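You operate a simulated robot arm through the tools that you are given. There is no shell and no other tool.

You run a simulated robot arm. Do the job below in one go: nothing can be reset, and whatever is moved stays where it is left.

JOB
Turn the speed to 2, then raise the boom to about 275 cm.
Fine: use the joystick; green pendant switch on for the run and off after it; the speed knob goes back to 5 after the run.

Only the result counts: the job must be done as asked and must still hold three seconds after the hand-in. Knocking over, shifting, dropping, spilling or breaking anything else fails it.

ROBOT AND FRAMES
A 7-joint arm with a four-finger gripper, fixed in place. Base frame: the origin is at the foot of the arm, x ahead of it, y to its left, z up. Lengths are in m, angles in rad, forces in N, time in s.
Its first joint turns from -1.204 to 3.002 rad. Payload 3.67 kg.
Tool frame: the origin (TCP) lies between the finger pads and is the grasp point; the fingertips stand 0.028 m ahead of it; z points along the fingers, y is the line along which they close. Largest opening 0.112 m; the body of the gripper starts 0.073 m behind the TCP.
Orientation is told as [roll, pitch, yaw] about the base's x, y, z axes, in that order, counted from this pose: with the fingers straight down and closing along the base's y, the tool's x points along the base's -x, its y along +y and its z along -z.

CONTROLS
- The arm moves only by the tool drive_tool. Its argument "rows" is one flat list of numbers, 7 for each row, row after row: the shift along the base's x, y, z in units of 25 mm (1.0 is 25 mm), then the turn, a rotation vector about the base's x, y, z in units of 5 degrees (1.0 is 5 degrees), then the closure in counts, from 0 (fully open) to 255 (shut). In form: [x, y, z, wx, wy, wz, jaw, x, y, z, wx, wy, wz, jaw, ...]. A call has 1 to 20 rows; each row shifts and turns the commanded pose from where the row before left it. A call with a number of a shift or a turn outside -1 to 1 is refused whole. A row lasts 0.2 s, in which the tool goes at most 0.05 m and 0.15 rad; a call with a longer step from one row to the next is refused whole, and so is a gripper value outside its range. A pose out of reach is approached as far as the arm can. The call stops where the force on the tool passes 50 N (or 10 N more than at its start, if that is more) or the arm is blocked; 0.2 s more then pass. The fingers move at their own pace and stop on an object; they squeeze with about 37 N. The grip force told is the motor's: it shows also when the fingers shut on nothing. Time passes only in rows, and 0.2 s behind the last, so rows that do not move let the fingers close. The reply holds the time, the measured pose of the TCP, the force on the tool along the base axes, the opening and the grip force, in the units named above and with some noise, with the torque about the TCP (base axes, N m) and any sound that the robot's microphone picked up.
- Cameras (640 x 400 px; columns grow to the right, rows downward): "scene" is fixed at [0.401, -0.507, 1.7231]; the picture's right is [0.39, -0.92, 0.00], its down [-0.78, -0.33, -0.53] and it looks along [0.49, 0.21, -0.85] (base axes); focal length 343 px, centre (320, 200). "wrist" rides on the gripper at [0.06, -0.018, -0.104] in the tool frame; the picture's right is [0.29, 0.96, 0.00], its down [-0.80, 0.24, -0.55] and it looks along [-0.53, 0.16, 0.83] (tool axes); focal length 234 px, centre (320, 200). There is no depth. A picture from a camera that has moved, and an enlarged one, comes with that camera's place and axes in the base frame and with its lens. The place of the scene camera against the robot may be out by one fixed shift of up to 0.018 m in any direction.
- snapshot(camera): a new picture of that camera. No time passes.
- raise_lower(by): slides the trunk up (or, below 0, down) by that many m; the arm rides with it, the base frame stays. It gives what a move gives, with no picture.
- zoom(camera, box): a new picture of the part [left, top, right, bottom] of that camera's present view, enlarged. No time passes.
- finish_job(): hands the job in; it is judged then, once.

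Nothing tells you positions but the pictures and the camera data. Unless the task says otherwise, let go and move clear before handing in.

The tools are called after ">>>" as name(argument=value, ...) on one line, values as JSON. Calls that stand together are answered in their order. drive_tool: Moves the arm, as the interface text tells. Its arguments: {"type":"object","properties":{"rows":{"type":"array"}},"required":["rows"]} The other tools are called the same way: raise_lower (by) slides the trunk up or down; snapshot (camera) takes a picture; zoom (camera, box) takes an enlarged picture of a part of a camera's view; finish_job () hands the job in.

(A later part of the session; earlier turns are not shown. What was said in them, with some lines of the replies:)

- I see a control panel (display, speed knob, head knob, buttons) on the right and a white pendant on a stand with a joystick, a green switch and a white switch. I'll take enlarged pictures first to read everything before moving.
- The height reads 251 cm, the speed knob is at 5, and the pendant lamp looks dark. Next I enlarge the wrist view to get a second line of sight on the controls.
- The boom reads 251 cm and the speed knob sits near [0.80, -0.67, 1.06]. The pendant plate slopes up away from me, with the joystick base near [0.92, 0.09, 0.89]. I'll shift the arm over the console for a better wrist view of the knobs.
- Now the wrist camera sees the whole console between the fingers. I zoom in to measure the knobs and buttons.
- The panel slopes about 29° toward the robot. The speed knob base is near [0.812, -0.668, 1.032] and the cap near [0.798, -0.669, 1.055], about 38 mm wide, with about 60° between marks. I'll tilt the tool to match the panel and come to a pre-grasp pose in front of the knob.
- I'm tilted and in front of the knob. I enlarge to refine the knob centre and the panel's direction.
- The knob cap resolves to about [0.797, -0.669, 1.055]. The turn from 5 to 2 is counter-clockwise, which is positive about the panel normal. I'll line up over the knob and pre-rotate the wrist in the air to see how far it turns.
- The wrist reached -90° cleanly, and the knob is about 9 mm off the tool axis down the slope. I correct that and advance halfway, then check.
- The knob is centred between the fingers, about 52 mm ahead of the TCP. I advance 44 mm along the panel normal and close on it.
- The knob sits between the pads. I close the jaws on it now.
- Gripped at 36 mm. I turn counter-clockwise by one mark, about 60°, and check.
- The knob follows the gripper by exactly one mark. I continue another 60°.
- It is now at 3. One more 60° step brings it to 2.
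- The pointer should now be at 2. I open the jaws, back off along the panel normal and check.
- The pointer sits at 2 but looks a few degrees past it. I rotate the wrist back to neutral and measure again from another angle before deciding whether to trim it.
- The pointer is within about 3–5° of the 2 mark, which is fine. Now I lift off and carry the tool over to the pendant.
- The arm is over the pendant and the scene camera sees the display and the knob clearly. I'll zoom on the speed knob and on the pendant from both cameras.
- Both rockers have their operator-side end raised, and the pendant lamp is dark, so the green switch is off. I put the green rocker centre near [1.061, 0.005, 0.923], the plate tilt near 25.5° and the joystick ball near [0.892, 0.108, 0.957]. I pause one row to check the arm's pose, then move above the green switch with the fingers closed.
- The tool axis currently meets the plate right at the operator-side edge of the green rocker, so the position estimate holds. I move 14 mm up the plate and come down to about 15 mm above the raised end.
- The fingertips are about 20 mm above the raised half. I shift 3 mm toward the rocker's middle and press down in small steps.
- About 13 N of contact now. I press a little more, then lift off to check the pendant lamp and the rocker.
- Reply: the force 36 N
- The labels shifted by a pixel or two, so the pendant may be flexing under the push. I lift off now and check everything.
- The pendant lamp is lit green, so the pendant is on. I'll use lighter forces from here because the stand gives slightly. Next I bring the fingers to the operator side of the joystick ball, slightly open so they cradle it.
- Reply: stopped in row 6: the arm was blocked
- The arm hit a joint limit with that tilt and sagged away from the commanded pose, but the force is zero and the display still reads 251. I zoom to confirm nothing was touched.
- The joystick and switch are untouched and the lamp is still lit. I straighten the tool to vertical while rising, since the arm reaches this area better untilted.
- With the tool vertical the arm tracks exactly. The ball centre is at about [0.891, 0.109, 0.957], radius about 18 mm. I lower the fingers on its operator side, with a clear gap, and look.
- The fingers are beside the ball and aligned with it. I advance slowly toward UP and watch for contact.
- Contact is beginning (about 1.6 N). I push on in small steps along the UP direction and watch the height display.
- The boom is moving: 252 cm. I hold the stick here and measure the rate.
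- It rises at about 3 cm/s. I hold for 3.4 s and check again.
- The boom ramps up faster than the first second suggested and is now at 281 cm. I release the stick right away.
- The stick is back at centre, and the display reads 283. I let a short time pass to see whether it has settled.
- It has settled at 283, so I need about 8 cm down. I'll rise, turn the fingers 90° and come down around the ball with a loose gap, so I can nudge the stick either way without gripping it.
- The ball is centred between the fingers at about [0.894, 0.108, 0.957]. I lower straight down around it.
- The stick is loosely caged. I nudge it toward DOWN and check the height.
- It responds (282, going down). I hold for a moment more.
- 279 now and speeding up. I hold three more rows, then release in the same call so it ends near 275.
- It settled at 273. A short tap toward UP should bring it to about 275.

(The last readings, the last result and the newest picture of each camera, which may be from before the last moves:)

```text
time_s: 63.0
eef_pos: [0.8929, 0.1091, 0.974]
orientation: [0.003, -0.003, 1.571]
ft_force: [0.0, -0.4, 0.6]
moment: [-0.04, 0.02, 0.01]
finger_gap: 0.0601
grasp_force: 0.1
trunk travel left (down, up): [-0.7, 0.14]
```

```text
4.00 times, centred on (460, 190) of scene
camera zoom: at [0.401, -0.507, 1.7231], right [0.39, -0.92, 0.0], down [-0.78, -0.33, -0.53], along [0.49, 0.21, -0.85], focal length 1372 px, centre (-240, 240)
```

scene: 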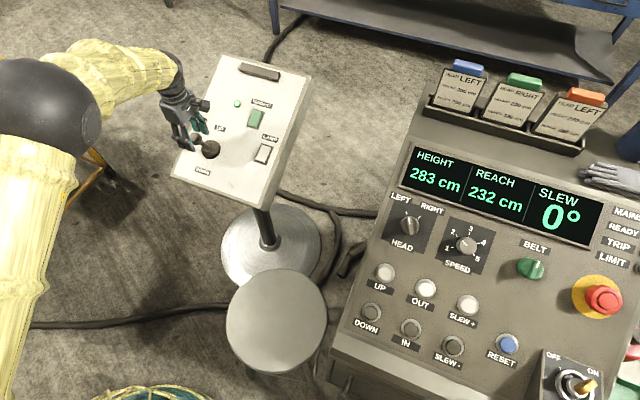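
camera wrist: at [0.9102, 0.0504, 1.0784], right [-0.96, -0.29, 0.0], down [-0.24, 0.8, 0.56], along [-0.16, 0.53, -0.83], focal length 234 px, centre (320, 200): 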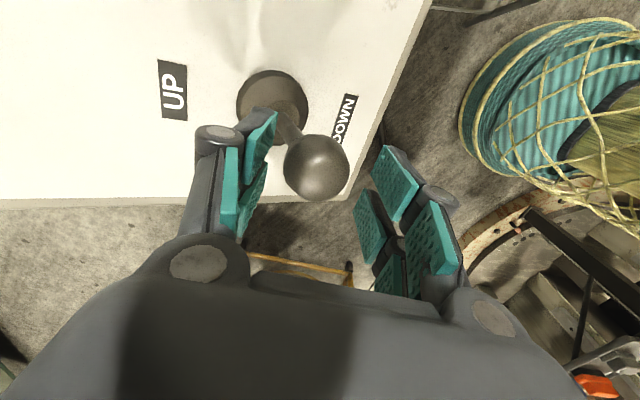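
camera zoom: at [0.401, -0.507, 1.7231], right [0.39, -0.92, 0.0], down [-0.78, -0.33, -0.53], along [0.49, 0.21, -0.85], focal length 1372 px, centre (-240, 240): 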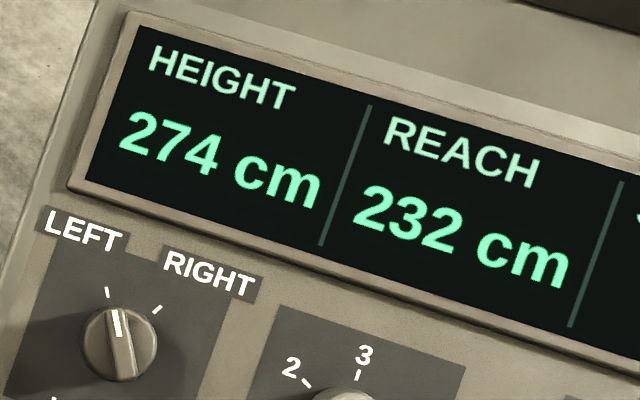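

274 now. One more identical tap should give 275.

>>> drive_tool(rows=[0.65, 0, 0.1, 0, 0, 0, 118, 0.65, 0, 0.25, 0, 0, 0, 118, 0, 0, 0, 0, 0, 0, 118, 0, 0, 0, 0, 0, 0, 118, -0.9, 0, -0.3, 0, 0, 0, 118, -0.4, 0, -0.05, 0, 0, 0, 118, 0, 0, 0, 0, 0, 0, 118, 0, 0, 0, 0, 0, 0, 118])

>>> zoom(camera="scene", box=[400, 140, 640, 290])

>>> zoom(camera="scene", box=[140, 70, 260, 190])

```text
time_s: 64.8
eef_pos: [0.893, 0.1107, 0.9741]
orientation: [0.002, -0.003, 1.571]
ft_force: [0.0, 0.2, -1.0]
moment: [-0.01, -0.01, 0.01]
finger_gap: 0.0602
grasp_force: 0.1
trunk travel left (down, up): [-0.7, 0.14]
```

```text
2.67 times, centred on (520, 215) of scene
camera zoom: at [0.401, -0.507, 1.7231], right [0.39, -0.92, 0.0], down [-0.78, -0.33, -0.53], along [0.49, 0.21, -0.85], focal length 915 px, centre (-213, 160)
```

zoom: 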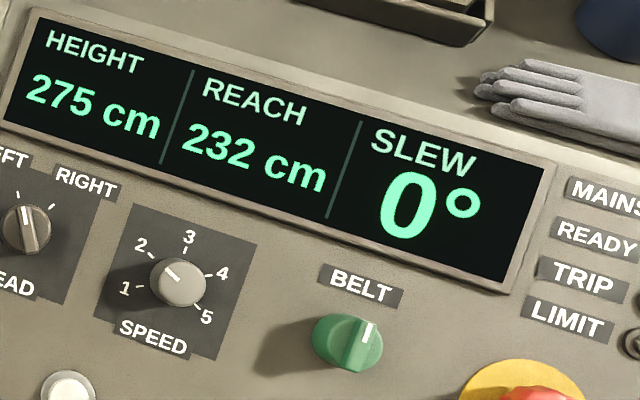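

```text
3.33 times, centred on (200, 130) of scene
camera zoom: at [0.401, -0.507, 1.7231], right [0.39, -0.92, 0.0], down [-0.78, -0.33, -0.53], along [0.49, 0.21, -0.85], focal length 1144 px, centre (720, 433)
```

zoom: 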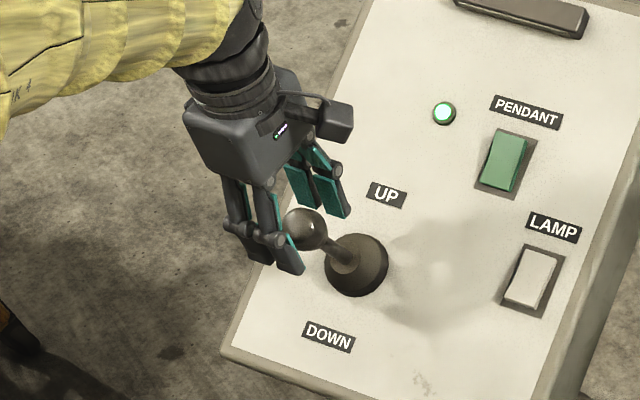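

275 cm and the stick is centred. I lift straight off and move, fingers closed and keeping this wrist turn, toward the far end of the green rocker to switch it off gently.

>>> drive_tool(rows=[0, 0, 0.95, 0, 0, 0, 118, 0, 0, 0.95, 0, 0, 0, 118, 0, 0, 0.95, 0, 0, 0, 118, 0, 0, 0.95, 0, 0, 0, 118, 0.526, -0.609, 0.274, 0, -0.729, 0, 200, 0.526, -0.609, 0.274, 0, -0.729, 0, 255, 0.526, -0.609, 0.274, 0, -0.729, 0, 255, 0.526, -0.609, 0.274, 0, -0.729, 0, 255, 0.526, -0.609, 0.274, 0, -0.729, 0, 255, 0.526, -0.609, 0.274, 0, -0.729, 0, 255, 0.526, -0.609, 0.274, 0, -0.729, 0, 255, 0, 0, 0, 0, 0, 0, 255])

>>> snapshot(camera="wrist")

>>> snapshot(camera="scene")

```text
time_s: 67.4
eef_pos: [0.9855, 0.0034, 1.1163]
orientation: [-0.446, -0.001, 1.573]
ft_force: [-0.3, 0.1, -0.4]
moment: [-0.04, -0.01, 0.04]
finger_gap: 0.0001
grasp_force: 36.2
trunk travel left (down, up): [-0.7, 0.14]
```

```text
taken
camera wrist: at [0.9554, -0.0558, 1.219], right [-0.86, -0.29, -0.41], down [-0.46, 0.8, 0.4], along [0.21, 0.53, -0.82], focal length 234 px, centre (320, 200)
```

wrist: 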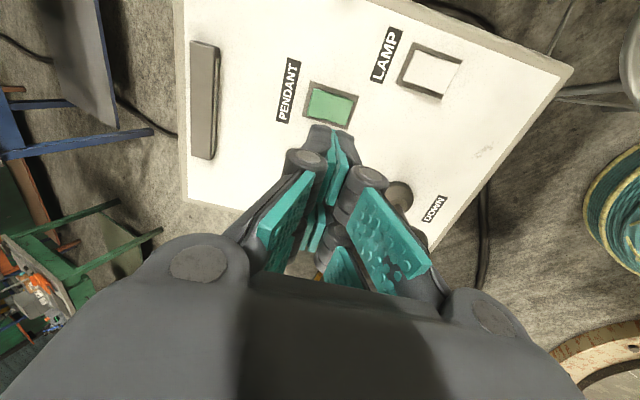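

```text
taken
```

scene: 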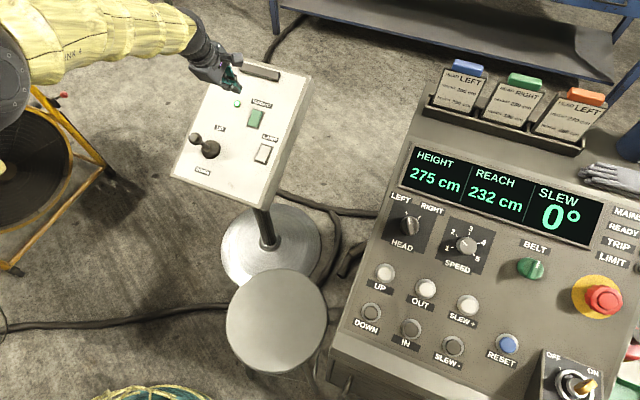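

>>> zoom(camera="wrist", box=[260, 60, 400, 180])

```text
3.33 times, centred on (330, 120) of wrist
camera zoom: at [0.9554, -0.0558, 1.219], right [-0.86, -0.29, -0.41], down [-0.46, 0.8, 0.4], along [0.21, 0.53, -0.82], focal length 781 px, centre (287, 467)
```

zoom: 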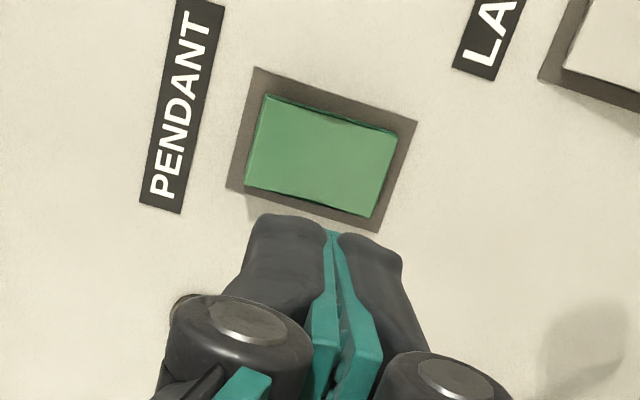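

The view confirms the tool axis meets the rocker about 13 mm toward its raised PENDANT-label end. I advance to just above it.

>>> drive_tool(rows=[0.404, 0, -0.82, 0, 0, 0, 255, 0.404, 0, -0.82, 0, 0, 0, 255, 0.404, 0, -0.82, 0, 0, 0, 255, 0.404, 0, -0.82, 0, 0, 0, 255, 0.404, 0, -0.82, 0, 0, 0, 255, 0.404, 0, -0.82, 0, 0, 0, 255, 0.404, 0, -0.82, 0, 0, 0, 255, 0, 0, 0, 0, 0, 0, 255])

>>> zoom(camera="scene", box=[215, 70, 295, 150])

>>> zoom(camera="wrist", box=[240, 80, 400, 240])

```text
time_s: 69.2
eef_pos: [1.0547, 0.0052, 0.9747]
orientation: [-0.445, -0.004, 1.572]
ft_force: [0.4, -0.3, 0.0]
moment: [-0.02, -0.04, -0.03]
finger_gap: 0.0002
grasp_force: 35.8
trunk travel left (down, up): [-0.7, 0.14]
```

```text
5.00 times, centred on (255, 110) of scene
camera zoom: at [0.401, -0.507, 1.7231], right [0.39, -0.92, 0.0], down [-0.78, -0.33, -0.53], along [0.49, 0.21, -0.85], focal length 1715 px, centre (645, 650)
```

zoom: 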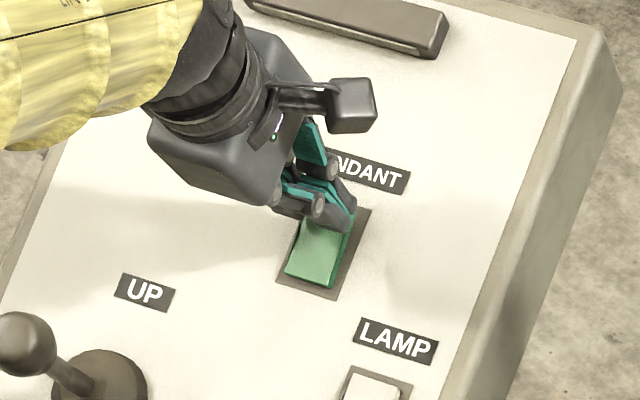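

```text
2.50 times, centred on (320, 160) of wrist
camera zoom: at [1.0252, -0.0558, 1.0762], right [-0.86, -0.29, -0.41], down [-0.46, 0.8, 0.4], along [0.21, 0.53, -0.82], focal length 585 px, centre (320, 300)
```

zoom: 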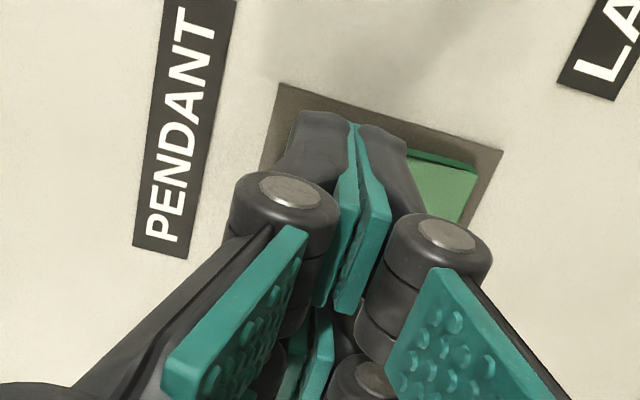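

>>> drive_tool(rows=[0.069, 0, -0.144, 0, 0, 0, 255, 0.069, 0, -0.144, 0, 0, 0, 255, 0.069, 0, -0.144, 0, 0, 0, 255, 0, 0, 0, 0, 0, 0, 255])

>>> zoom(camera="scene", box=[215, 70, 295, 150])

```text
time_s: 70.2
eef_pos: [1.0601, 0.0027, 0.9629]
orientation: [-0.445, -0.004, 1.571]
ft_force: [-0.2, 0.7, -0.4]
moment: [0.0, 0.05, 0.02]
finger_gap: 0.0
grasp_force: 35.3
trunk travel left (down, up): [-0.7, 0.14]
```

```text
5.00 times, centred on (255, 110) of scene
camera zoom: at [0.401, -0.507, 1.7231], right [0.39, -0.92, 0.0], down [-0.78, -0.33, -0.53], along [0.49, 0.21, -0.85], focal length 1715 px, centre (645, 650)
```

zoom: 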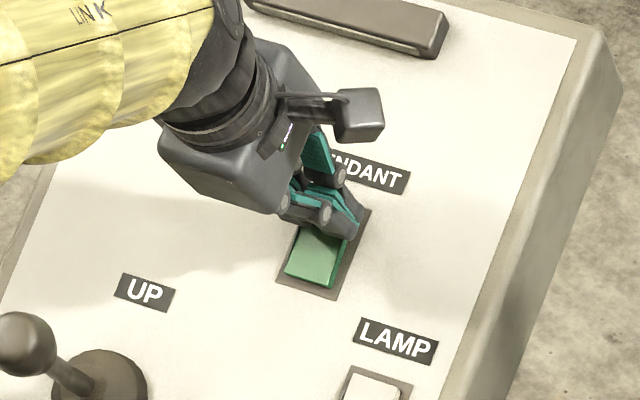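

Still no contact. I press on in 2.5 mm steps.

>>> drive_tool(rows=[0.043, 0, -0.09, 0, 0, 0, 255, 0.043, 0, -0.09, 0, 0, 0, 255])

>>> zoom(camera="scene", box=[215, 70, 295, 150])

```text
time_s: 70.8
eef_pos: [1.0621, 0.0034, 0.9591]
orientation: [-0.446, -0.004, 1.573]
ft_force: [0.8, 0.6, 0.7]
moment: [-0.02, -0.03, -0.03]
finger_gap: 0.0
grasp_force: 35.5
trunk travel left (down, up): [-0.7, 0.14]
```

```text
5.00 times, centred on (255, 110) of scene
camera zoom: at [0.401, -0.507, 1.7231], right [0.39, -0.92, 0.0], down [-0.78, -0.33, -0.53], along [0.49, 0.21, -0.85], focal length 1715 px, centre (645, 650)
```

zoom: 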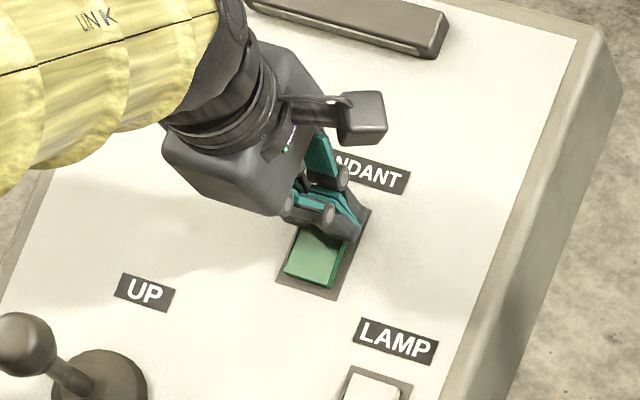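

>>> drive_tool(rows=[0.043, 0, -0.09, 0, 0, 0, 255, 0.022, 0, -0.045, 0, 0, 0, 255])

>>> zoom(camera="scene", box=[225, 90, 285, 150])

>>> zoom(camera="wrist", box=[260, 90, 400, 210])

```text
time_s: 71.4
eef_pos: [1.0649, 0.0035, 0.9561]
orientation: [-0.445, -0.005, 1.572]
ft_force: [-4.7, -0.8, 5.8]
moment: [-0.02, 0.1, -0.02]
finger_gap: 0.0
grasp_force: 35.4
trunk travel left (down, up): [-0.7, 0.14]
```

```text
6.67 times, centred on (255, 120) of scene
camera zoom: at [0.401, -0.507, 1.7231], right [0.39, -0.92, 0.0], down [-0.78, -0.33, -0.53], along [0.49, 0.21, -0.85], focal length 2287 px, centre (753, 733)
```

zoom: 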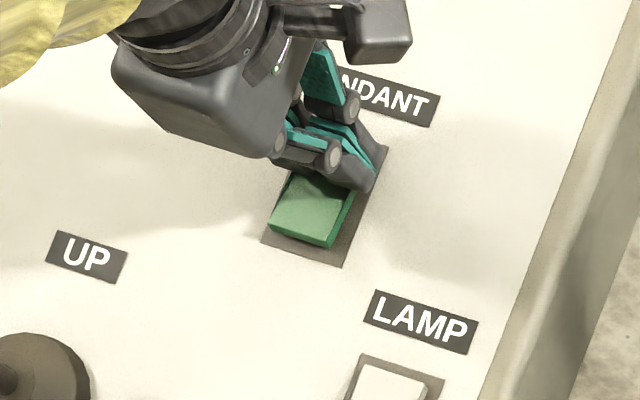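

```text
3.33 times, centred on (330, 150) of wrist
camera zoom: at [1.034, -0.0559, 1.0589], right [-0.86, -0.29, -0.41], down [-0.46, 0.8, 0.4], along [0.21, 0.53, -0.82], focal length 781 px, centre (287, 367)
```

zoom: 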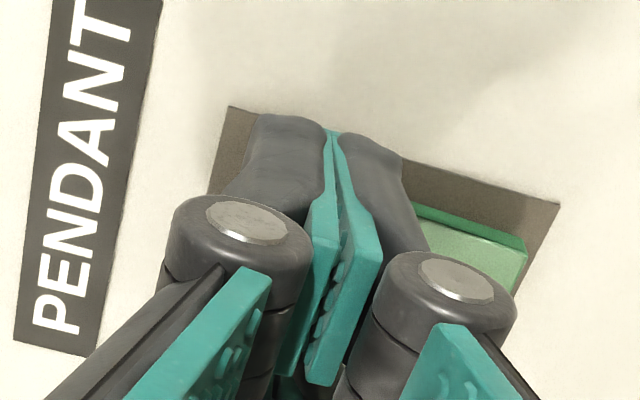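

Contact is about 7 N and the near end of the rocker has visibly risen, so it has flipped. I lift off and check the lamp.

>>> drive_tool(rows=[-0.1, 0, 0.21, 0, 0, 0, 255, -0.39, 0, 0.82, 0, 0, 0, 255, -0.39, 0, 0.82, 0, 0, 0, 255, -0.39, 0, 0.82, 0, 0, 0, 255, -0.39, 0, 0.82, 0, 0, 0, 255, -0.39, 0, 0.82, 0, 0, 0, 255, -0.39, 0, 0.82, 0, 0, 0, 255, -0.39, 0, 0.82, 0, 0, 0, 255, 0, 0, 0, 0, 0, 0, 255])

>>> zoom(camera="scene", box=[190, 60, 310, 180])

>>> snapshot(camera="scene")

```text
time_s: 73.4
eef_pos: [0.9938, 0.0026, 1.1041]
orientation: [-0.442, -0.005, 1.572]
ft_force: [0.7, 0.4, 0.7]
moment: [-0.02, 0.0, -0.02]
finger_gap: 0.0
grasp_force: 36.2
trunk travel left (down, up): [-0.7, 0.14]
```

```text
3.33 times, centred on (250, 120) of scene
camera zoom: at [0.401, -0.507, 1.7231], right [0.39, -0.92, 0.0], down [-0.78, -0.33, -0.53], along [0.49, 0.21, -0.85], focal length 1144 px, centre (553, 467)
```

zoom: 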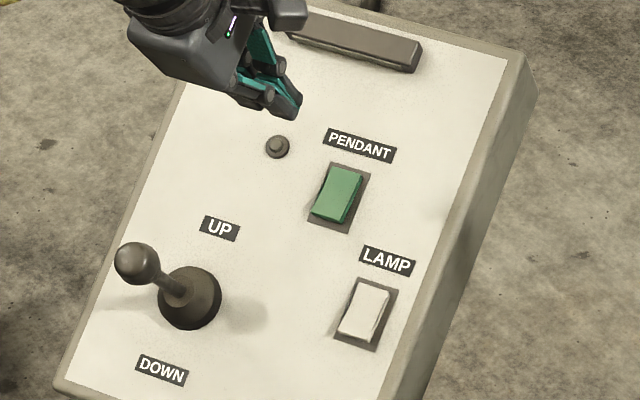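

```text
taken
```

scene: 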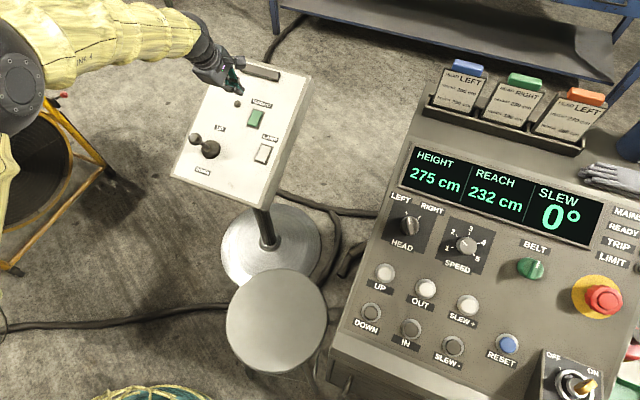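

The pendant lamp is off, the stick is centred and the height is 275 cm. Now I travel back to the console, keeping this wrist turn, to return the speed knob to 5.

>>> drive_tool(rows=[-0.29, -0.42, 0.907, 0, 0, 0, 200, -0.29, -0.42, 0.907, 0, 0, 0, 150, -0.29, -0.42, 0.907, 0, 0, 0, 90, -0.29, -0.42, 0.907, 0, 0, 0, 90, -0.29, -0.42, 0.907, 0, 0, 0, 90, -0.29, -0.42, 0.907, 0, 0, 0, 90, -0.366, -0.974, -0.072, 0, 0, 0, 90, -0.366, -0.974, -0.072, 0, 0, 0, 90, -0.366, -0.974, -0.072, 0, 0, 0, 90, -0.366, -0.974, -0.072, 0, 0, 0, 90, -0.366, -0.974, -0.072, 0, 0, 0, 90, -0.366, -0.974, -0.072, 0, 0, 0, 90, -0.366, -0.974, -0.072, 0, 0, 0, 90, -0.366, -0.974, -0.072, 0, 0, 0, 90, -0.366, -0.974, -0.072, 0, 0, 0, 90, -0.366, -0.974, -0.072, 0, 0, 0, 90, -0.366, -0.974, -0.072, 0, 0, 0, 90, -0.366, -0.974, -0.072, 0, 0, 0, 90, -0.366, -0.974, -0.072, 0, 0, 0, 90])

```text
time_s: 77.4
eef_pos: [0.8316, -0.3775, 1.2153]
orientation: [-0.445, -0.005, 1.572]
ft_force: [-0.1, -1.0, -0.1]
moment: [0.0, 0.01, 0.03]
finger_gap: 0.0722
grasp_force: 0.0
trunk travel left (down, up): [-0.7, 0.14]
```

>>> drive_tool(rows=[-0.368, -0.97, -0.067, 0, -0.055, 0, 90, -0.368, -0.97, -0.067, 0, -0.055, 0, 90, -0.368, -0.97, -0.067, 0, -0.055, 0, 90, -0.368, -0.97, -0.067, 0, -0.055, 0, 90, -0.368, -0.97, -0.067, 0, -0.055, 0, 90, -0.368, -0.97, -0.067, 0, -0.055, 0, 90, -0.368, -0.97, -0.067, 0, -0.055, 0, 90, -0.368, -0.97, -0.067, 0, -0.055, 0, 90, -0.368, -0.97, -0.067, 0, -0.055, 0, 90, -0.368, -0.97, -0.067, 0, -0.055, 0, 90, -0.368, -0.97, -0.067, 0, -0.055, 0, 90, -0.368, -0.97, -0.067, 0, -0.055, 0, 90, 0, 0, 0, 0, 0, 0, 90])

>>> snapshot(camera="wrist")

```text
time_s: 80.2
eef_pos: [0.7223, -0.6671, 1.1968]
orientation: [-0.505, -0.004, 1.573]
ft_force: [0.5, -0.5, 0.1]
moment: [0.03, -0.01, -0.03]
finger_gap: 0.0726
grasp_force: 0.1
trunk travel left (down, up): [-0.7, 0.14]
```

```text
taken
camera wrist: at [0.6854, -0.7267, 1.2969], right [-0.84, -0.29, -0.46], down [-0.48, 0.8, 0.37], along [0.26, 0.53, -0.8], focal length 234 px, centre (320, 200)
```

wrist: 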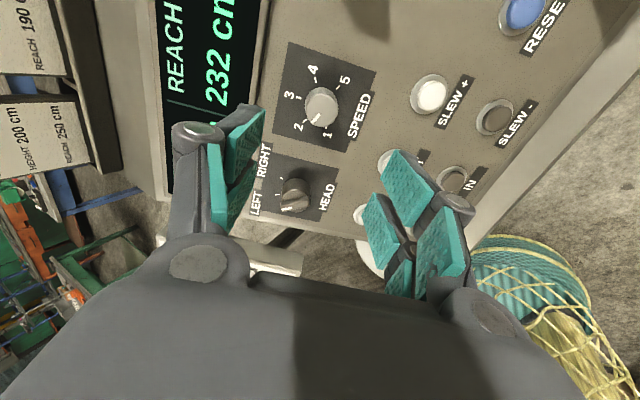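

>>> zoom(camera="wrist", box=[270, 60, 370, 150])

```text
4.44 times, centred on (320, 105) of wrist
camera zoom: at [0.6854, -0.7267, 1.2969], right [-0.84, -0.29, -0.46], down [-0.48, 0.8, 0.37], along [0.26, 0.53, -0.8], focal length 1041 px, centre (320, 622)
```

zoom: 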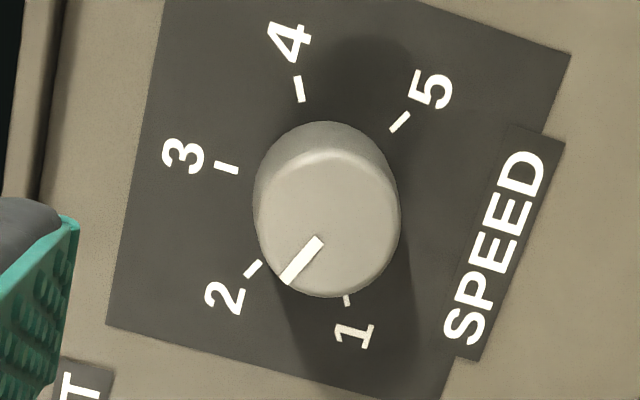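

The pointer reads 2 within about 2°, and the tool axis is within 2 mm of the knob axis. I advance to the grasp depth used before.

>>> drive_tool(rows=[0.475, -0.009, -0.889, 0, 0, 0, 90, 0.475, -0.009, -0.889, 0, 0, 0, 90, 0.475, -0.009, -0.889, 0, 0, 0, 90, 0.475, -0.009, -0.889, 0, 0, 0, 90, 0.475, -0.009, -0.889, 0, 0, 0, 90, 0.475, -0.009, -0.889, 0, 0, 0, 90, 0, 0, 0, 0, 0, 0, 90])

>>> zoom(camera="wrist", box=[220, 100, 420, 260])

```text
time_s: 81.8
eef_pos: [0.7914, -0.6681, 1.0631]
orientation: [-0.505, -0.004, 1.572]
ft_force: [0.1, -0.6, 0.1]
moment: [0.03, 0.01, 0.02]
finger_gap: 0.0724
grasp_force: 0.1
trunk travel left (down, up): [-0.7, 0.14]
```

```text
2.50 times, centred on (320, 180) of wrist
camera zoom: at [0.7558, -0.7271, 1.1636], right [-0.84, -0.29, -0.46], down [-0.48, 0.8, 0.37], along [0.26, 0.53, -0.8], focal length 585 px, centre (320, 250)
```

zoom: 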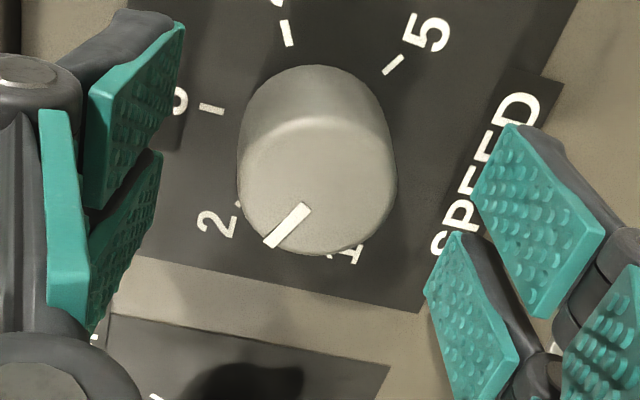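

The knob is centred between the pads. I advance another 4 mm and close.

>>> drive_tool(rows=[0.077, -0.04, -0.14, 0, 0, 0, 90, 0, 0, 0, 0, 0, 0, 255, 0, 0, 0, 0, 0, 0, 255, 0, 0, 0, 0, 0, 0, 255])

>>> zoom(camera="wrist", box=[220, 100, 420, 260])

```text
time_s: 82.8
eef_pos: [0.7961, -0.6697, 1.0593]
orientation: [-0.507, -0.003, 1.573]
ft_force: [17.1, -9.1, 7.6]
moment: [-0.11, -0.62, -0.06]
finger_gap: 0.0352
grasp_force: 45.1
trunk travel left (down, up): [-0.7, 0.14]
```

```text
2.50 times, centred on (320, 180) of wrist
camera zoom: at [0.7596, -0.7286, 1.1601], right [-0.84, -0.29, -0.47], down [-0.48, 0.8, 0.37], along [0.26, 0.53, -0.8], focal length 585 px, centre (320, 250)
```

zoom: 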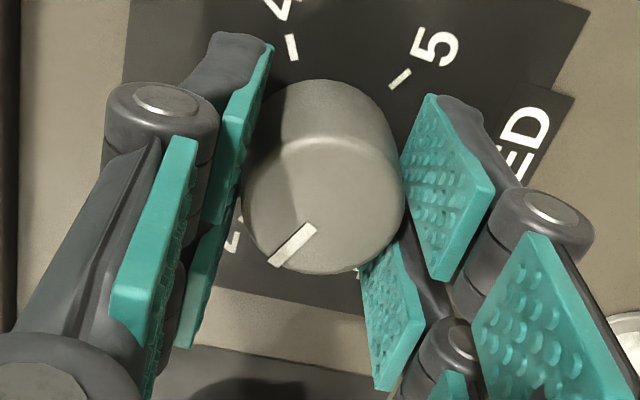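

Gripped at 35 mm. I relieve the small side load and turn clockwise one mark at a time.

>>> drive_tool(rows=[0.09, -0.03, 0.03, 0, 0, 0, 255, 0, 0, 0, 0.528, 0, -0.955, 255, 0, 0, 0, 0.528, 0, -0.955, 255, 0, 0, 0, 0.528, 0, -0.955, 255, 0, 0, 0, 0.528, 0, -0.955, 255, 0, 0, 0, 0.528, 0, -0.955, 255, 0, 0, 0, 0.528, 0, -0.955, 255, 0, 0, 0, 0.528, 0, -0.955, 255, 0, 0, 0, 0.528, 0, -0.955, 255, 0, 0, 0, 0.528, 0, -0.955, 255, 0, 0, 0, 0.528, 0, -0.955, 255, 0, 0, 0, 0.528, 0, -0.955, 255])

>>> zoom(camera="wrist", box=[220, 100, 420, 260])

```text
time_s: 85.4
eef_pos: [0.7965, -0.6696, 1.0612]
orientation: [-0.268, -0.437, 0.582]
ft_force: [-0.1, 1.8, -1.0]
moment: [0.26, -0.6, 0.14]
finger_gap: 0.0351
grasp_force: 44.7
trunk travel left (down, up): [-0.7, 0.14]
```

```text
2.50 times, centred on (320, 180) of wrist
camera zoom: at [0.7062, -0.7145, 1.1307], right [-0.64, 0.69, -0.35], down [0.23, 0.6, 0.76], along [0.74, 0.41, -0.54], focal length 585 px, centre (320, 250)
```

zoom: 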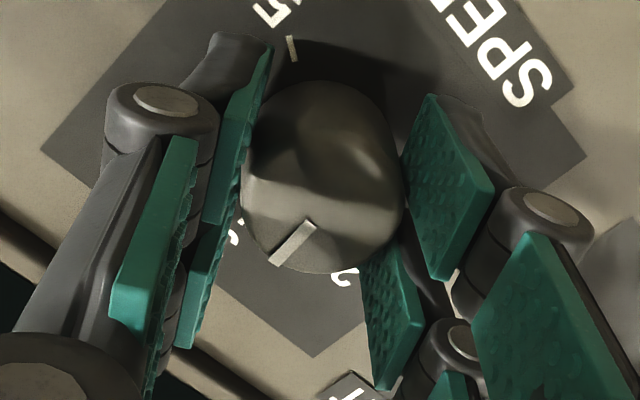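

The knob is at 3 now. I continue clockwise.

>>> drive_tool(rows=[0, 0, 0, 0.528, 0, -0.955, 255, 0, 0, 0, 0.528, 0, -0.955, 255, 0, 0, 0, 0.528, 0, -0.955, 255, 0, 0, 0, 0.528, 0, -0.955, 255, 0, 0, 0, 0.528, 0, -0.955, 255, 0, 0, 0, 0.528, 0, -0.955, 255, 0, 0, 0, 0.528, 0, -0.955, 255, 0, 0, 0, 0.528, 0, -0.955, 255, 0, 0, 0, 0.528, 0, -0.955, 255, 0, 0, 0, 0.528, 0, -0.955, 255, 0, 0, 0, 0.528, 0, -0.955, 255])

>>> drive_tool(rows=[0, 0, 0, 0.528, 0, -0.955, 255, 0, 0, 0, 0.528, 0, -0.955, 255, 0, 0, 0, 0.528, 0, -0.955, 255, 0, 0, 0, 0.528, 0, -0.955, 255, 0, 0, 0, 0.528, 0, -0.955, 255, 0, 0, 0, 0.528, 0, -0.955, 255, 0, 0, 0, 0.528, 0, -0.955, 255, 0, 0, 0, 0.528, 0, -0.955, 255, 0, 0, 0, 0.528, 0, -0.955, 255, 0, 0, 0, 0.528, 0, -0.955, 255])

>>> zoom(camera="wrist", box=[220, 100, 420, 260])

```text
time_s: 87.8
eef_pos: [0.7949, -0.6695, 1.0601]
orientation: [0.274, -0.435, -0.584]
ft_force: [-7.6, 6.5, -5.3]
moment: [0.55, 1.03, 0.33]
finger_gap: 0.0349
grasp_force: 45.0
trunk travel left (down, up): [-0.7, 0.14]
```

```text
time_s: 90.0
eef_pos: [0.7955, -0.6696, 1.0618]
orientation: [0.506, -0.046, -1.489]
ft_force: [-12.8, 6.4, -8.3]
moment: [0.81, 0.52, 0.45]
finger_gap: 0.0348
grasp_force: 45.2
trunk travel left (down, up): [-0.7, 0.14]
```

```text
2.50 times, centred on (320, 180) of wrist
camera zoom: at [0.7227, -0.6107, 1.1407], right [0.81, 0.38, 0.45], down [0.0, -0.77, 0.64], along [0.59, -0.51, -0.63], focal length 585 px, centre (320, 250)
```

zoom: 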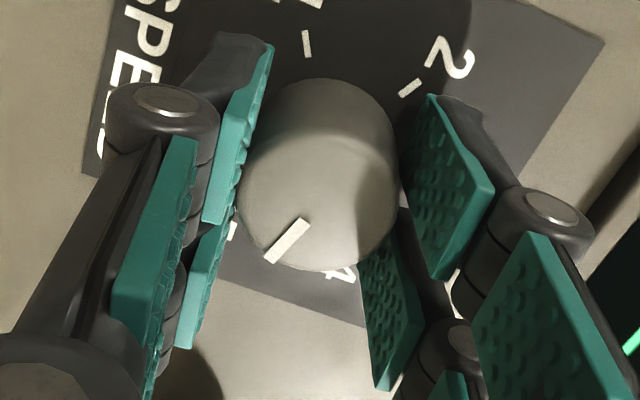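

Almost there. One last row to reach 5.

>>> drive_tool(rows=[0, 0, 0, 0.528, 0, -0.955, 255, 0, 0, 0, 0.15, 0, -0.27, 255, 0, 0, 0, 0, 0, 0, 255])

>>> drive_tool(rows=[0, 0, 0, 0, 0, 0, 90, 0, 0, 0, 0, 0, 0, 90, 0, 0, 0, 0, 0, 0, 90, -0.426, 0, 0.77, 0, 0, 0, 90, -0.426, 0, 0.77, 0, 0, 0, 90, -0.426, 0, 0.77, 0, 0, 0, 90, -0.426, 0, 0.77, 0, 0, 0, 90, 0, 0, 0, 0, 0, 0, 90])

>>> zoom(camera="wrist", box=[270, 70, 370, 160])

```text
time_s: 90.8
eef_pos: [0.7967, -0.6693, 1.0594]
orientation: [0.508, 0.011, -1.594]
ft_force: [-13.3, 5.5, -9.9]
moment: [0.88, 0.39, 0.51]
finger_gap: 0.0348
grasp_force: 45.2
trunk travel left (down, up): [-0.7, 0.14]
```

```text
time_s: 92.6
eef_pos: [0.7536, -0.6704, 1.1345]
orientation: [0.506, 0.011, -1.594]
ft_force: [-1.0, -0.5, 0.3]
moment: [0.04, -0.01, 0.02]
finger_gap: 0.0724
grasp_force: 0.1
trunk travel left (down, up): [-0.7, 0.14]
```

```text
4.44 times, centred on (320, 115) of wrist
camera zoom: at [0.6875, -0.6088, 1.2191], right [0.84, 0.26, 0.47], down [-0.08, -0.8, 0.59], along [0.53, -0.54, -0.66], focal length 1041 px, centre (320, 578)
```

zoom: 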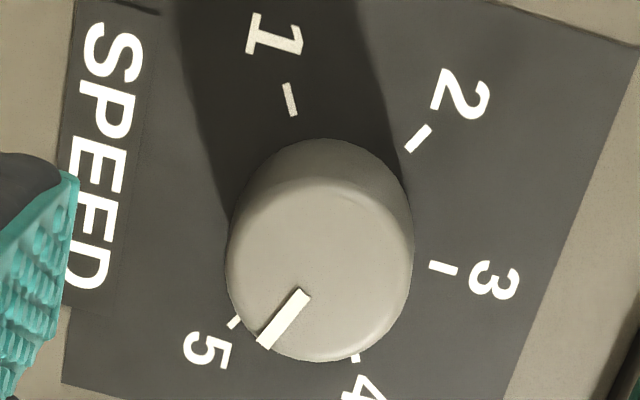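

>>> zoom(camera="wrist", box=[290, 80, 350, 150])

>>> snapshot(camera="wrist")

```text
5.71 times, centred on (320, 115) of wrist
camera zoom: at [0.6875, -0.6088, 1.2191], right [0.84, 0.26, 0.47], down [-0.08, -0.8, 0.59], along [0.53, -0.54, -0.66], focal length 1338 px, centre (320, 686)
```

zoom: 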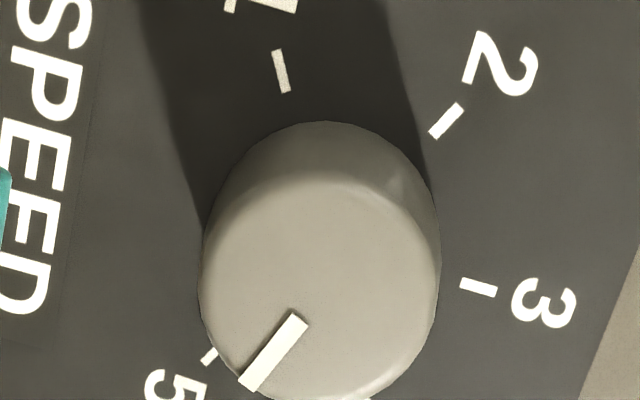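

```text
taken
camera wrist: at [0.6875, -0.6088, 1.2191], right [0.84, 0.26, 0.47], down [-0.08, -0.8, 0.59], along [0.53, -0.54, -0.66], focal length 234 px, centre (320, 200)
```

wrist: 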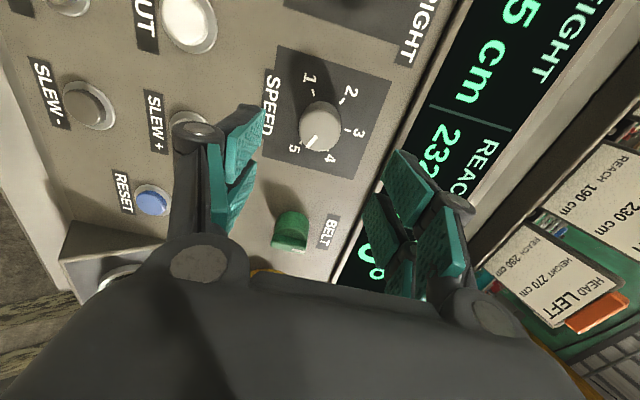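

The knob stopped about 8° short of 5. I regrasp and trim it clockwise.

>>> drive_tool(rows=[0.426, 0, -0.77, 0, 0, 0, 90, 0.426, 0, -0.77, 0, 0, 0, 90, 0.426, 0, -0.77, 0, 0, 0, 90, 0.4, 0, -0.72, 0, 0, 0, 90, 0, 0, 0, 0, 0, 0, 90])

>>> zoom(camera="wrist", box=[220, 100, 420, 260])

>>> drive_tool(rows=[0, 0, 0, 0, 0, 0, 255, 0, 0, 0, 0, 0, 0, 255, 0, 0, 0, 0, 0, 0, 255])

>>> zoom(camera="wrist", box=[220, 100, 420, 260])

```text
time_s: 93.8
eef_pos: [0.7951, -0.6702, 1.062]
orientation: [0.508, 0.011, -1.595]
ft_force: [0.4, 0.1, 0.0]
moment: [0.03, 0.0, 0.01]
finger_gap: 0.0725
grasp_force: 0.2
trunk travel left (down, up): [-0.7, 0.14]
```

```text
2.50 times, centred on (320, 180) of wrist
camera zoom: at [0.7285, -0.6073, 1.1458], right [0.84, 0.26, 0.47], down [-0.08, -0.8, 0.59], along [0.53, -0.54, -0.66], focal length 585 px, centre (320, 250)
```

zoom: 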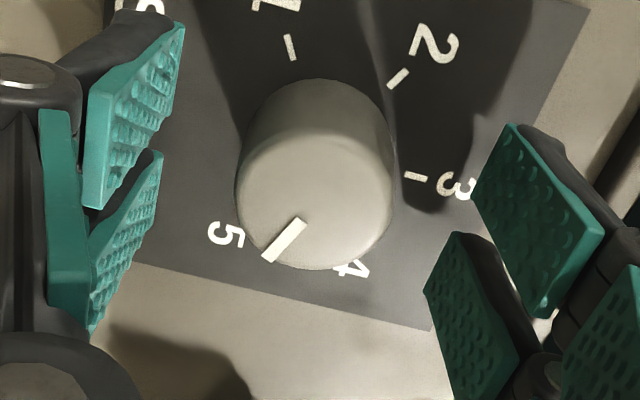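

```text
time_s: 94.6
eef_pos: [0.7957, -0.6705, 1.061]
orientation: [0.507, 0.011, -1.592]
ft_force: [-3.6, 2.0, -5.2]
moment: [0.42, 0.03, 0.23]
finger_gap: 0.0352
grasp_force: 45.0
trunk travel left (down, up): [-0.7, 0.14]
```

```text
2.50 times, centred on (320, 180) of wrist
camera zoom: at [0.729, -0.608, 1.1443], right [0.84, 0.26, 0.47], down [-0.08, -0.8, 0.59], along [0.53, -0.54, -0.66], focal length 585 px, centre (320, 250)
```

zoom: 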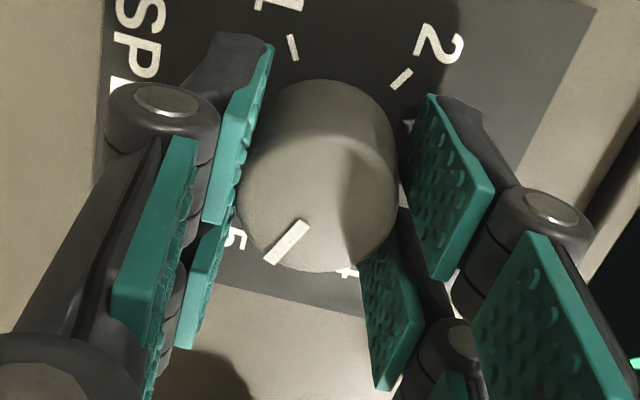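

>>> drive_tool(rows=[0, 0, 0, 0.41, 0, -0.74, 255, 0, 0, 0, 0.41, 0, -0.74, 255, 0, 0, 0, 0, 0, 0, 255])

>>> drive_tool(rows=[0, 0, 0, 0, 0, 0, 90, 0, 0, 0, 0, 0, 0, 90, 0, 0, 0, 0, 0, 0, 90, -0.426, 0, 0.77, 0, 0, 0, 90, -0.426, 0, 0.77, 0, 0, 0, 90, -0.426, 0, 0.77, 0, 0, 0, 90, -0.426, 0, 0.77, 0, 0, 0, 90, 0, 0, 0, 0, 0, 0, 90])

>>> zoom(camera="wrist", box=[270, 70, 370, 160])

```text
time_s: 95.4
eef_pos: [0.7954, -0.6698, 1.0604]
orientation: [0.499, 0.082, -1.724]
ft_force: [-7.1, 4.3, -9.7]
moment: [-0.63, 0.28, 0.25]
finger_gap: 0.0351
grasp_force: 44.9
trunk travel left (down, up): [-0.7, 0.14]
```

```text
time_s: 97.2
eef_pos: [0.7537, -0.6715, 1.1366]
orientation: [0.498, 0.083, -1.725]
ft_force: [-0.1, 0.1, 0.0]
moment: [0.01, 0.03, 0.03]
finger_gap: 0.0723
grasp_force: 0.1
trunk travel left (down, up): [-0.7, 0.14]
```

```text
4.44 times, centred on (320, 115) of wrist
camera zoom: at [0.6952, -0.6075, 1.2257], right [0.87, 0.12, 0.48], down [-0.18, -0.83, 0.53], along [0.46, -0.55, -0.7], focal length 1041 px, centre (320, 578)
```

zoom: 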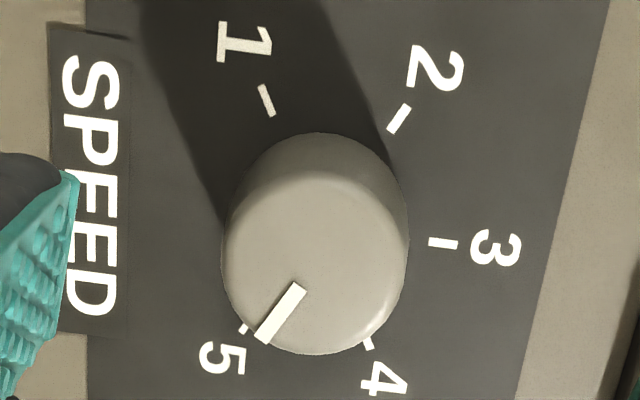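

The pointer now lines up with 5 within about 1°. I withdraw upward and over to the left so the scene camera can verify everything.

>>> drive_tool(rows=[-0.4, 0, 0.8, 0, 0, 0, 60, -0.4, 0.2, 0.8, 0, 0, 0, 30, 0, 0.7, 0.8, 0, 0, 0, 0, 0, 0.9, 0.8, 0, 0, 0, 0, 0.1, 1, 0.5, 0, 0, 0, 0, 0.15, 1, 0, 0, 0, 0, 0, 0.15, 1, 0, 0, 0, 0, 0, 0.15, 1, 0, 0, 0, 0, 0, 0.15, 1, 0, 0, 0, 0, 0, 0.15, 1, 0, 0, 0, 0, 0, 0.15, 1, 0, 0, 0, 0, 0, 0.15, 1, 0, 0, 0, 0, 0, 0.15, 1, 0, 0, 0, 0, 0, 0.15, 1, 0, 0, 0, 0, 0, 0.15, 1, 0, 0, 0, 0, 0, 0.15, 1, 0, 0, 0, 0, 0, 0.15, 1, 0, 0, 0, 0, 0, 0, 0, 0, 0, 0, 0, 0])

>>> snapshot(camera="scene")

>>> zoom(camera="scene", box=[380, 140, 640, 330])

>>> zoom(camera="scene", box=[160, 40, 330, 220])

>>> zoom(camera="scene", box=[435, 210, 500, 275])

```text
time_s: 101.0
eef_pos: [0.7804, -0.3003, 1.2304]
orientation: [0.502, 0.082, -1.725]
ft_force: [0.8, 0.1, -0.3]
moment: [0.02, 0.0, 0.0]
finger_gap: 0.112
grasp_force: 0.0
trunk travel left (down, up): [-0.7, 0.14]
```

```text
taken
```

scene: 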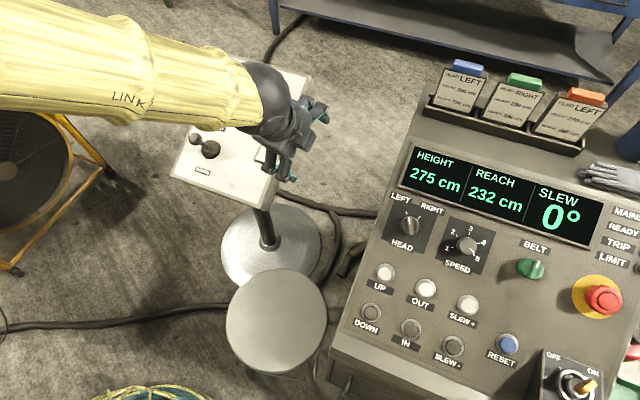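

```text
2.11 times, centred on (510, 235) of scene
camera zoom: at [0.401, -0.507, 1.7231], right [0.39, -0.92, 0.0], down [-0.78, -0.33, -0.53], along [0.49, 0.21, -0.85], focal length 722 px, centre (-80, 126)
```

zoom: 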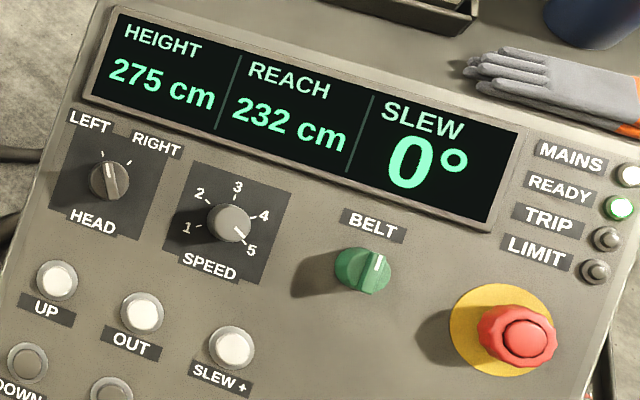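

```text
2.22 times, centred on (245, 130) of scene
camera zoom: at [0.401, -0.507, 1.7231], right [0.39, -0.92, 0.0], down [-0.78, -0.33, -0.53], along [0.49, 0.21, -0.85], focal length 762 px, centre (487, 356)
```

zoom: 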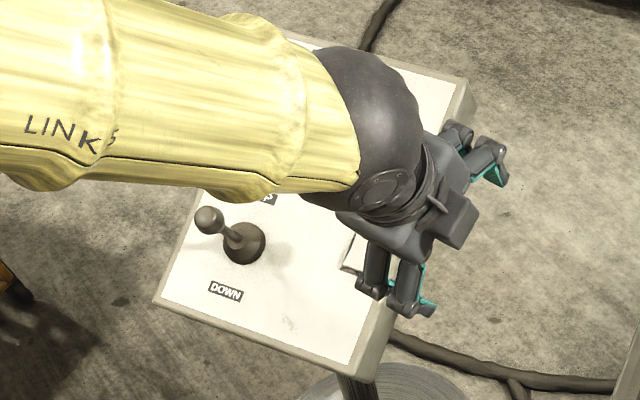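

```text
6.15 times, centred on (468, 242) of scene
camera zoom: at [0.401, -0.507, 1.7231], right [0.39, -0.92, 0.0], down [-0.78, -0.33, -0.53], along [0.49, 0.21, -0.85], focal length 2111 px, centre (-588, -62)
```

zoom: 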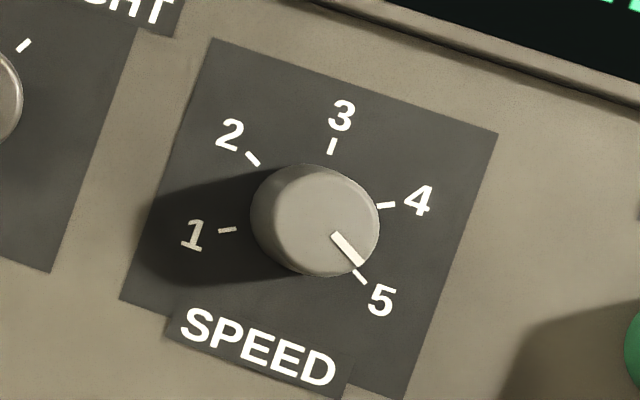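

Height is 275 cm, the speed knob is at 5, and nothing else on the console has changed. One small move uncovers the pendant for a last check.

>>> drive_tool(rows=[-0.5, -0.9, 0.5, 0, 0, 0, 0, -0.5, -0.9, 0.5, 0, 0, 0, 0, -0.5, -0.9, 0.3, 0, 0, 0, 0, -0.5, -0.9, 0.3, 0, 0, 0, 0, -0.5, -0.9, 0, 0, 0, 0, 0, -0.5, -0.9, 0, 0, 0, 0, 0, 0, 0, 0, 0, 0, 0, 0])

>>> snapshot(camera="scene")

>>> zoom(camera="scene", box=[160, 40, 330, 220])

```text
time_s: 102.6
eef_pos: [0.7053, -0.4341, 1.2697]
orientation: [0.501, 0.079, -1.722]
ft_force: [1.7, 0.2, 0.0]
moment: [-0.04, 0.01, -0.01]
finger_gap: 0.1121
grasp_force: 0.0
trunk travel left (down, up): [-0.7, 0.14]
```

```text
taken
```

scene: 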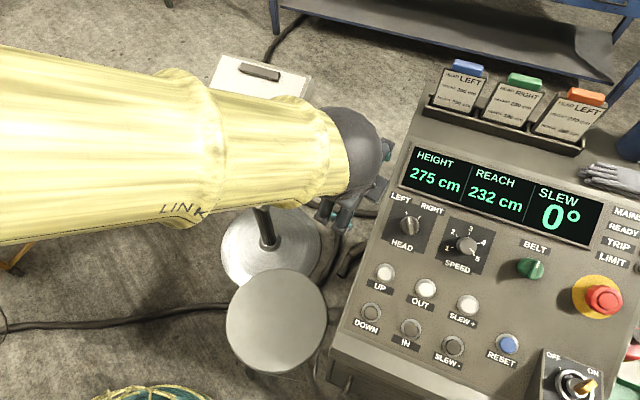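

```text
2.22 times, centred on (245, 130) of scene
camera zoom: at [0.401, -0.507, 1.7231], right [0.39, -0.92, 0.0], down [-0.78, -0.33, -0.53], along [0.49, 0.21, -0.85], focal length 762 px, centre (487, 356)
```

zoom: 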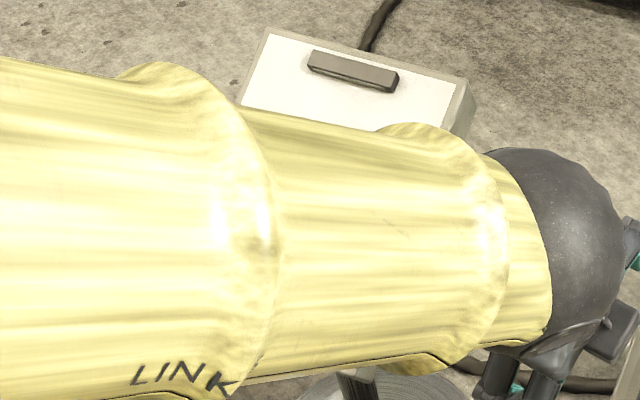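

>>> drive_tool(rows=[0.8, 0.1, 0.4, 0, 0.6, 0, 0, 0.8, 0.1, 0.4, 0, 0.6, 0, 0, 0.8, 0.1, 0.4, 0, 0.6, 0, 0, 0.8, 0.1, 0.4, 0, 0.6, 0, 0, 0.6, 0.1, 0.2, 0, 0.6, 0, 0, 0.3, 0, 0, 0, 0.6, 0, 0, 0, 0, 0, 0, 0, 0, 0])

>>> snapshot(camera="scene")

>>> zoom(camera="scene", box=[160, 40, 330, 220])

```text
time_s: 104.2
eef_pos: [0.8072, -0.4213, 1.3155]
orientation: [0.189, 0.031, -1.741]
ft_force: [0.5, 0.2, 0.7]
moment: [-0.02, 0.0, -0.03]
finger_gap: 0.1118
grasp_force: 0.1
trunk travel left (down, up): [-0.7, 0.14]
```

```text
taken
```

scene: 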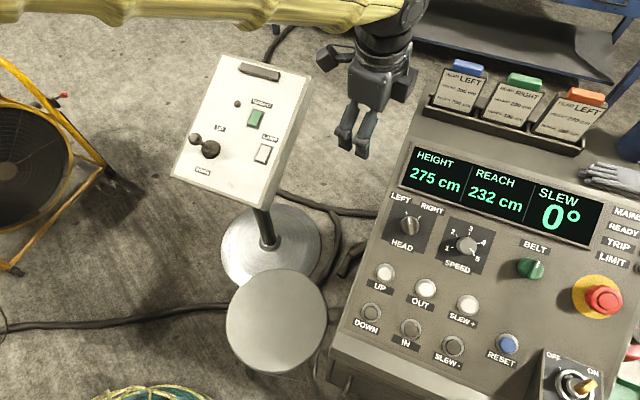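

```text
2.22 times, centred on (245, 130) of scene
camera zoom: at [0.401, -0.507, 1.7231], right [0.39, -0.92, 0.0], down [-0.78, -0.33, -0.53], along [0.49, 0.21, -0.85], focal length 762 px, centre (487, 356)
```

zoom: 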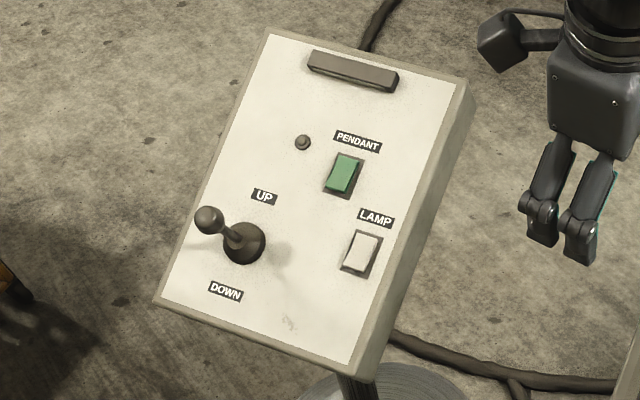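

The pendant is off with its lamp dark, the joystick is centred, the height holds at 275 cm and the speed knob is at 5. The pendant stand looks where it started, and the arm is clear, so I hand in.

>>> finish_job()

```text
The job is handed in.
```

The boom is at 275 cm on the display, and I've handed the job in. I ran it with the speed knob on 2 and the green pendant switch on.

- **Run:** I held the joystick too long and the boom reached 283 cm. I brought it down with the joystick to 273 cm, then tapped it up to 275 cm. All of this was at speed 2.
- **After the run:** The green switch is off with its lamp dark, the joystick is centred, and the speed knob is back on 5. The knob stopped about 8° short of 5 at first, so I turned it again until it lined up.
- **Other objects:** Switching the pendant on took a firm press (about 36 N), and the pendant face moved by about 1–2 mm at that moment. In the final picture it looks within a millimetre or two of where it started. I saw no other changes.
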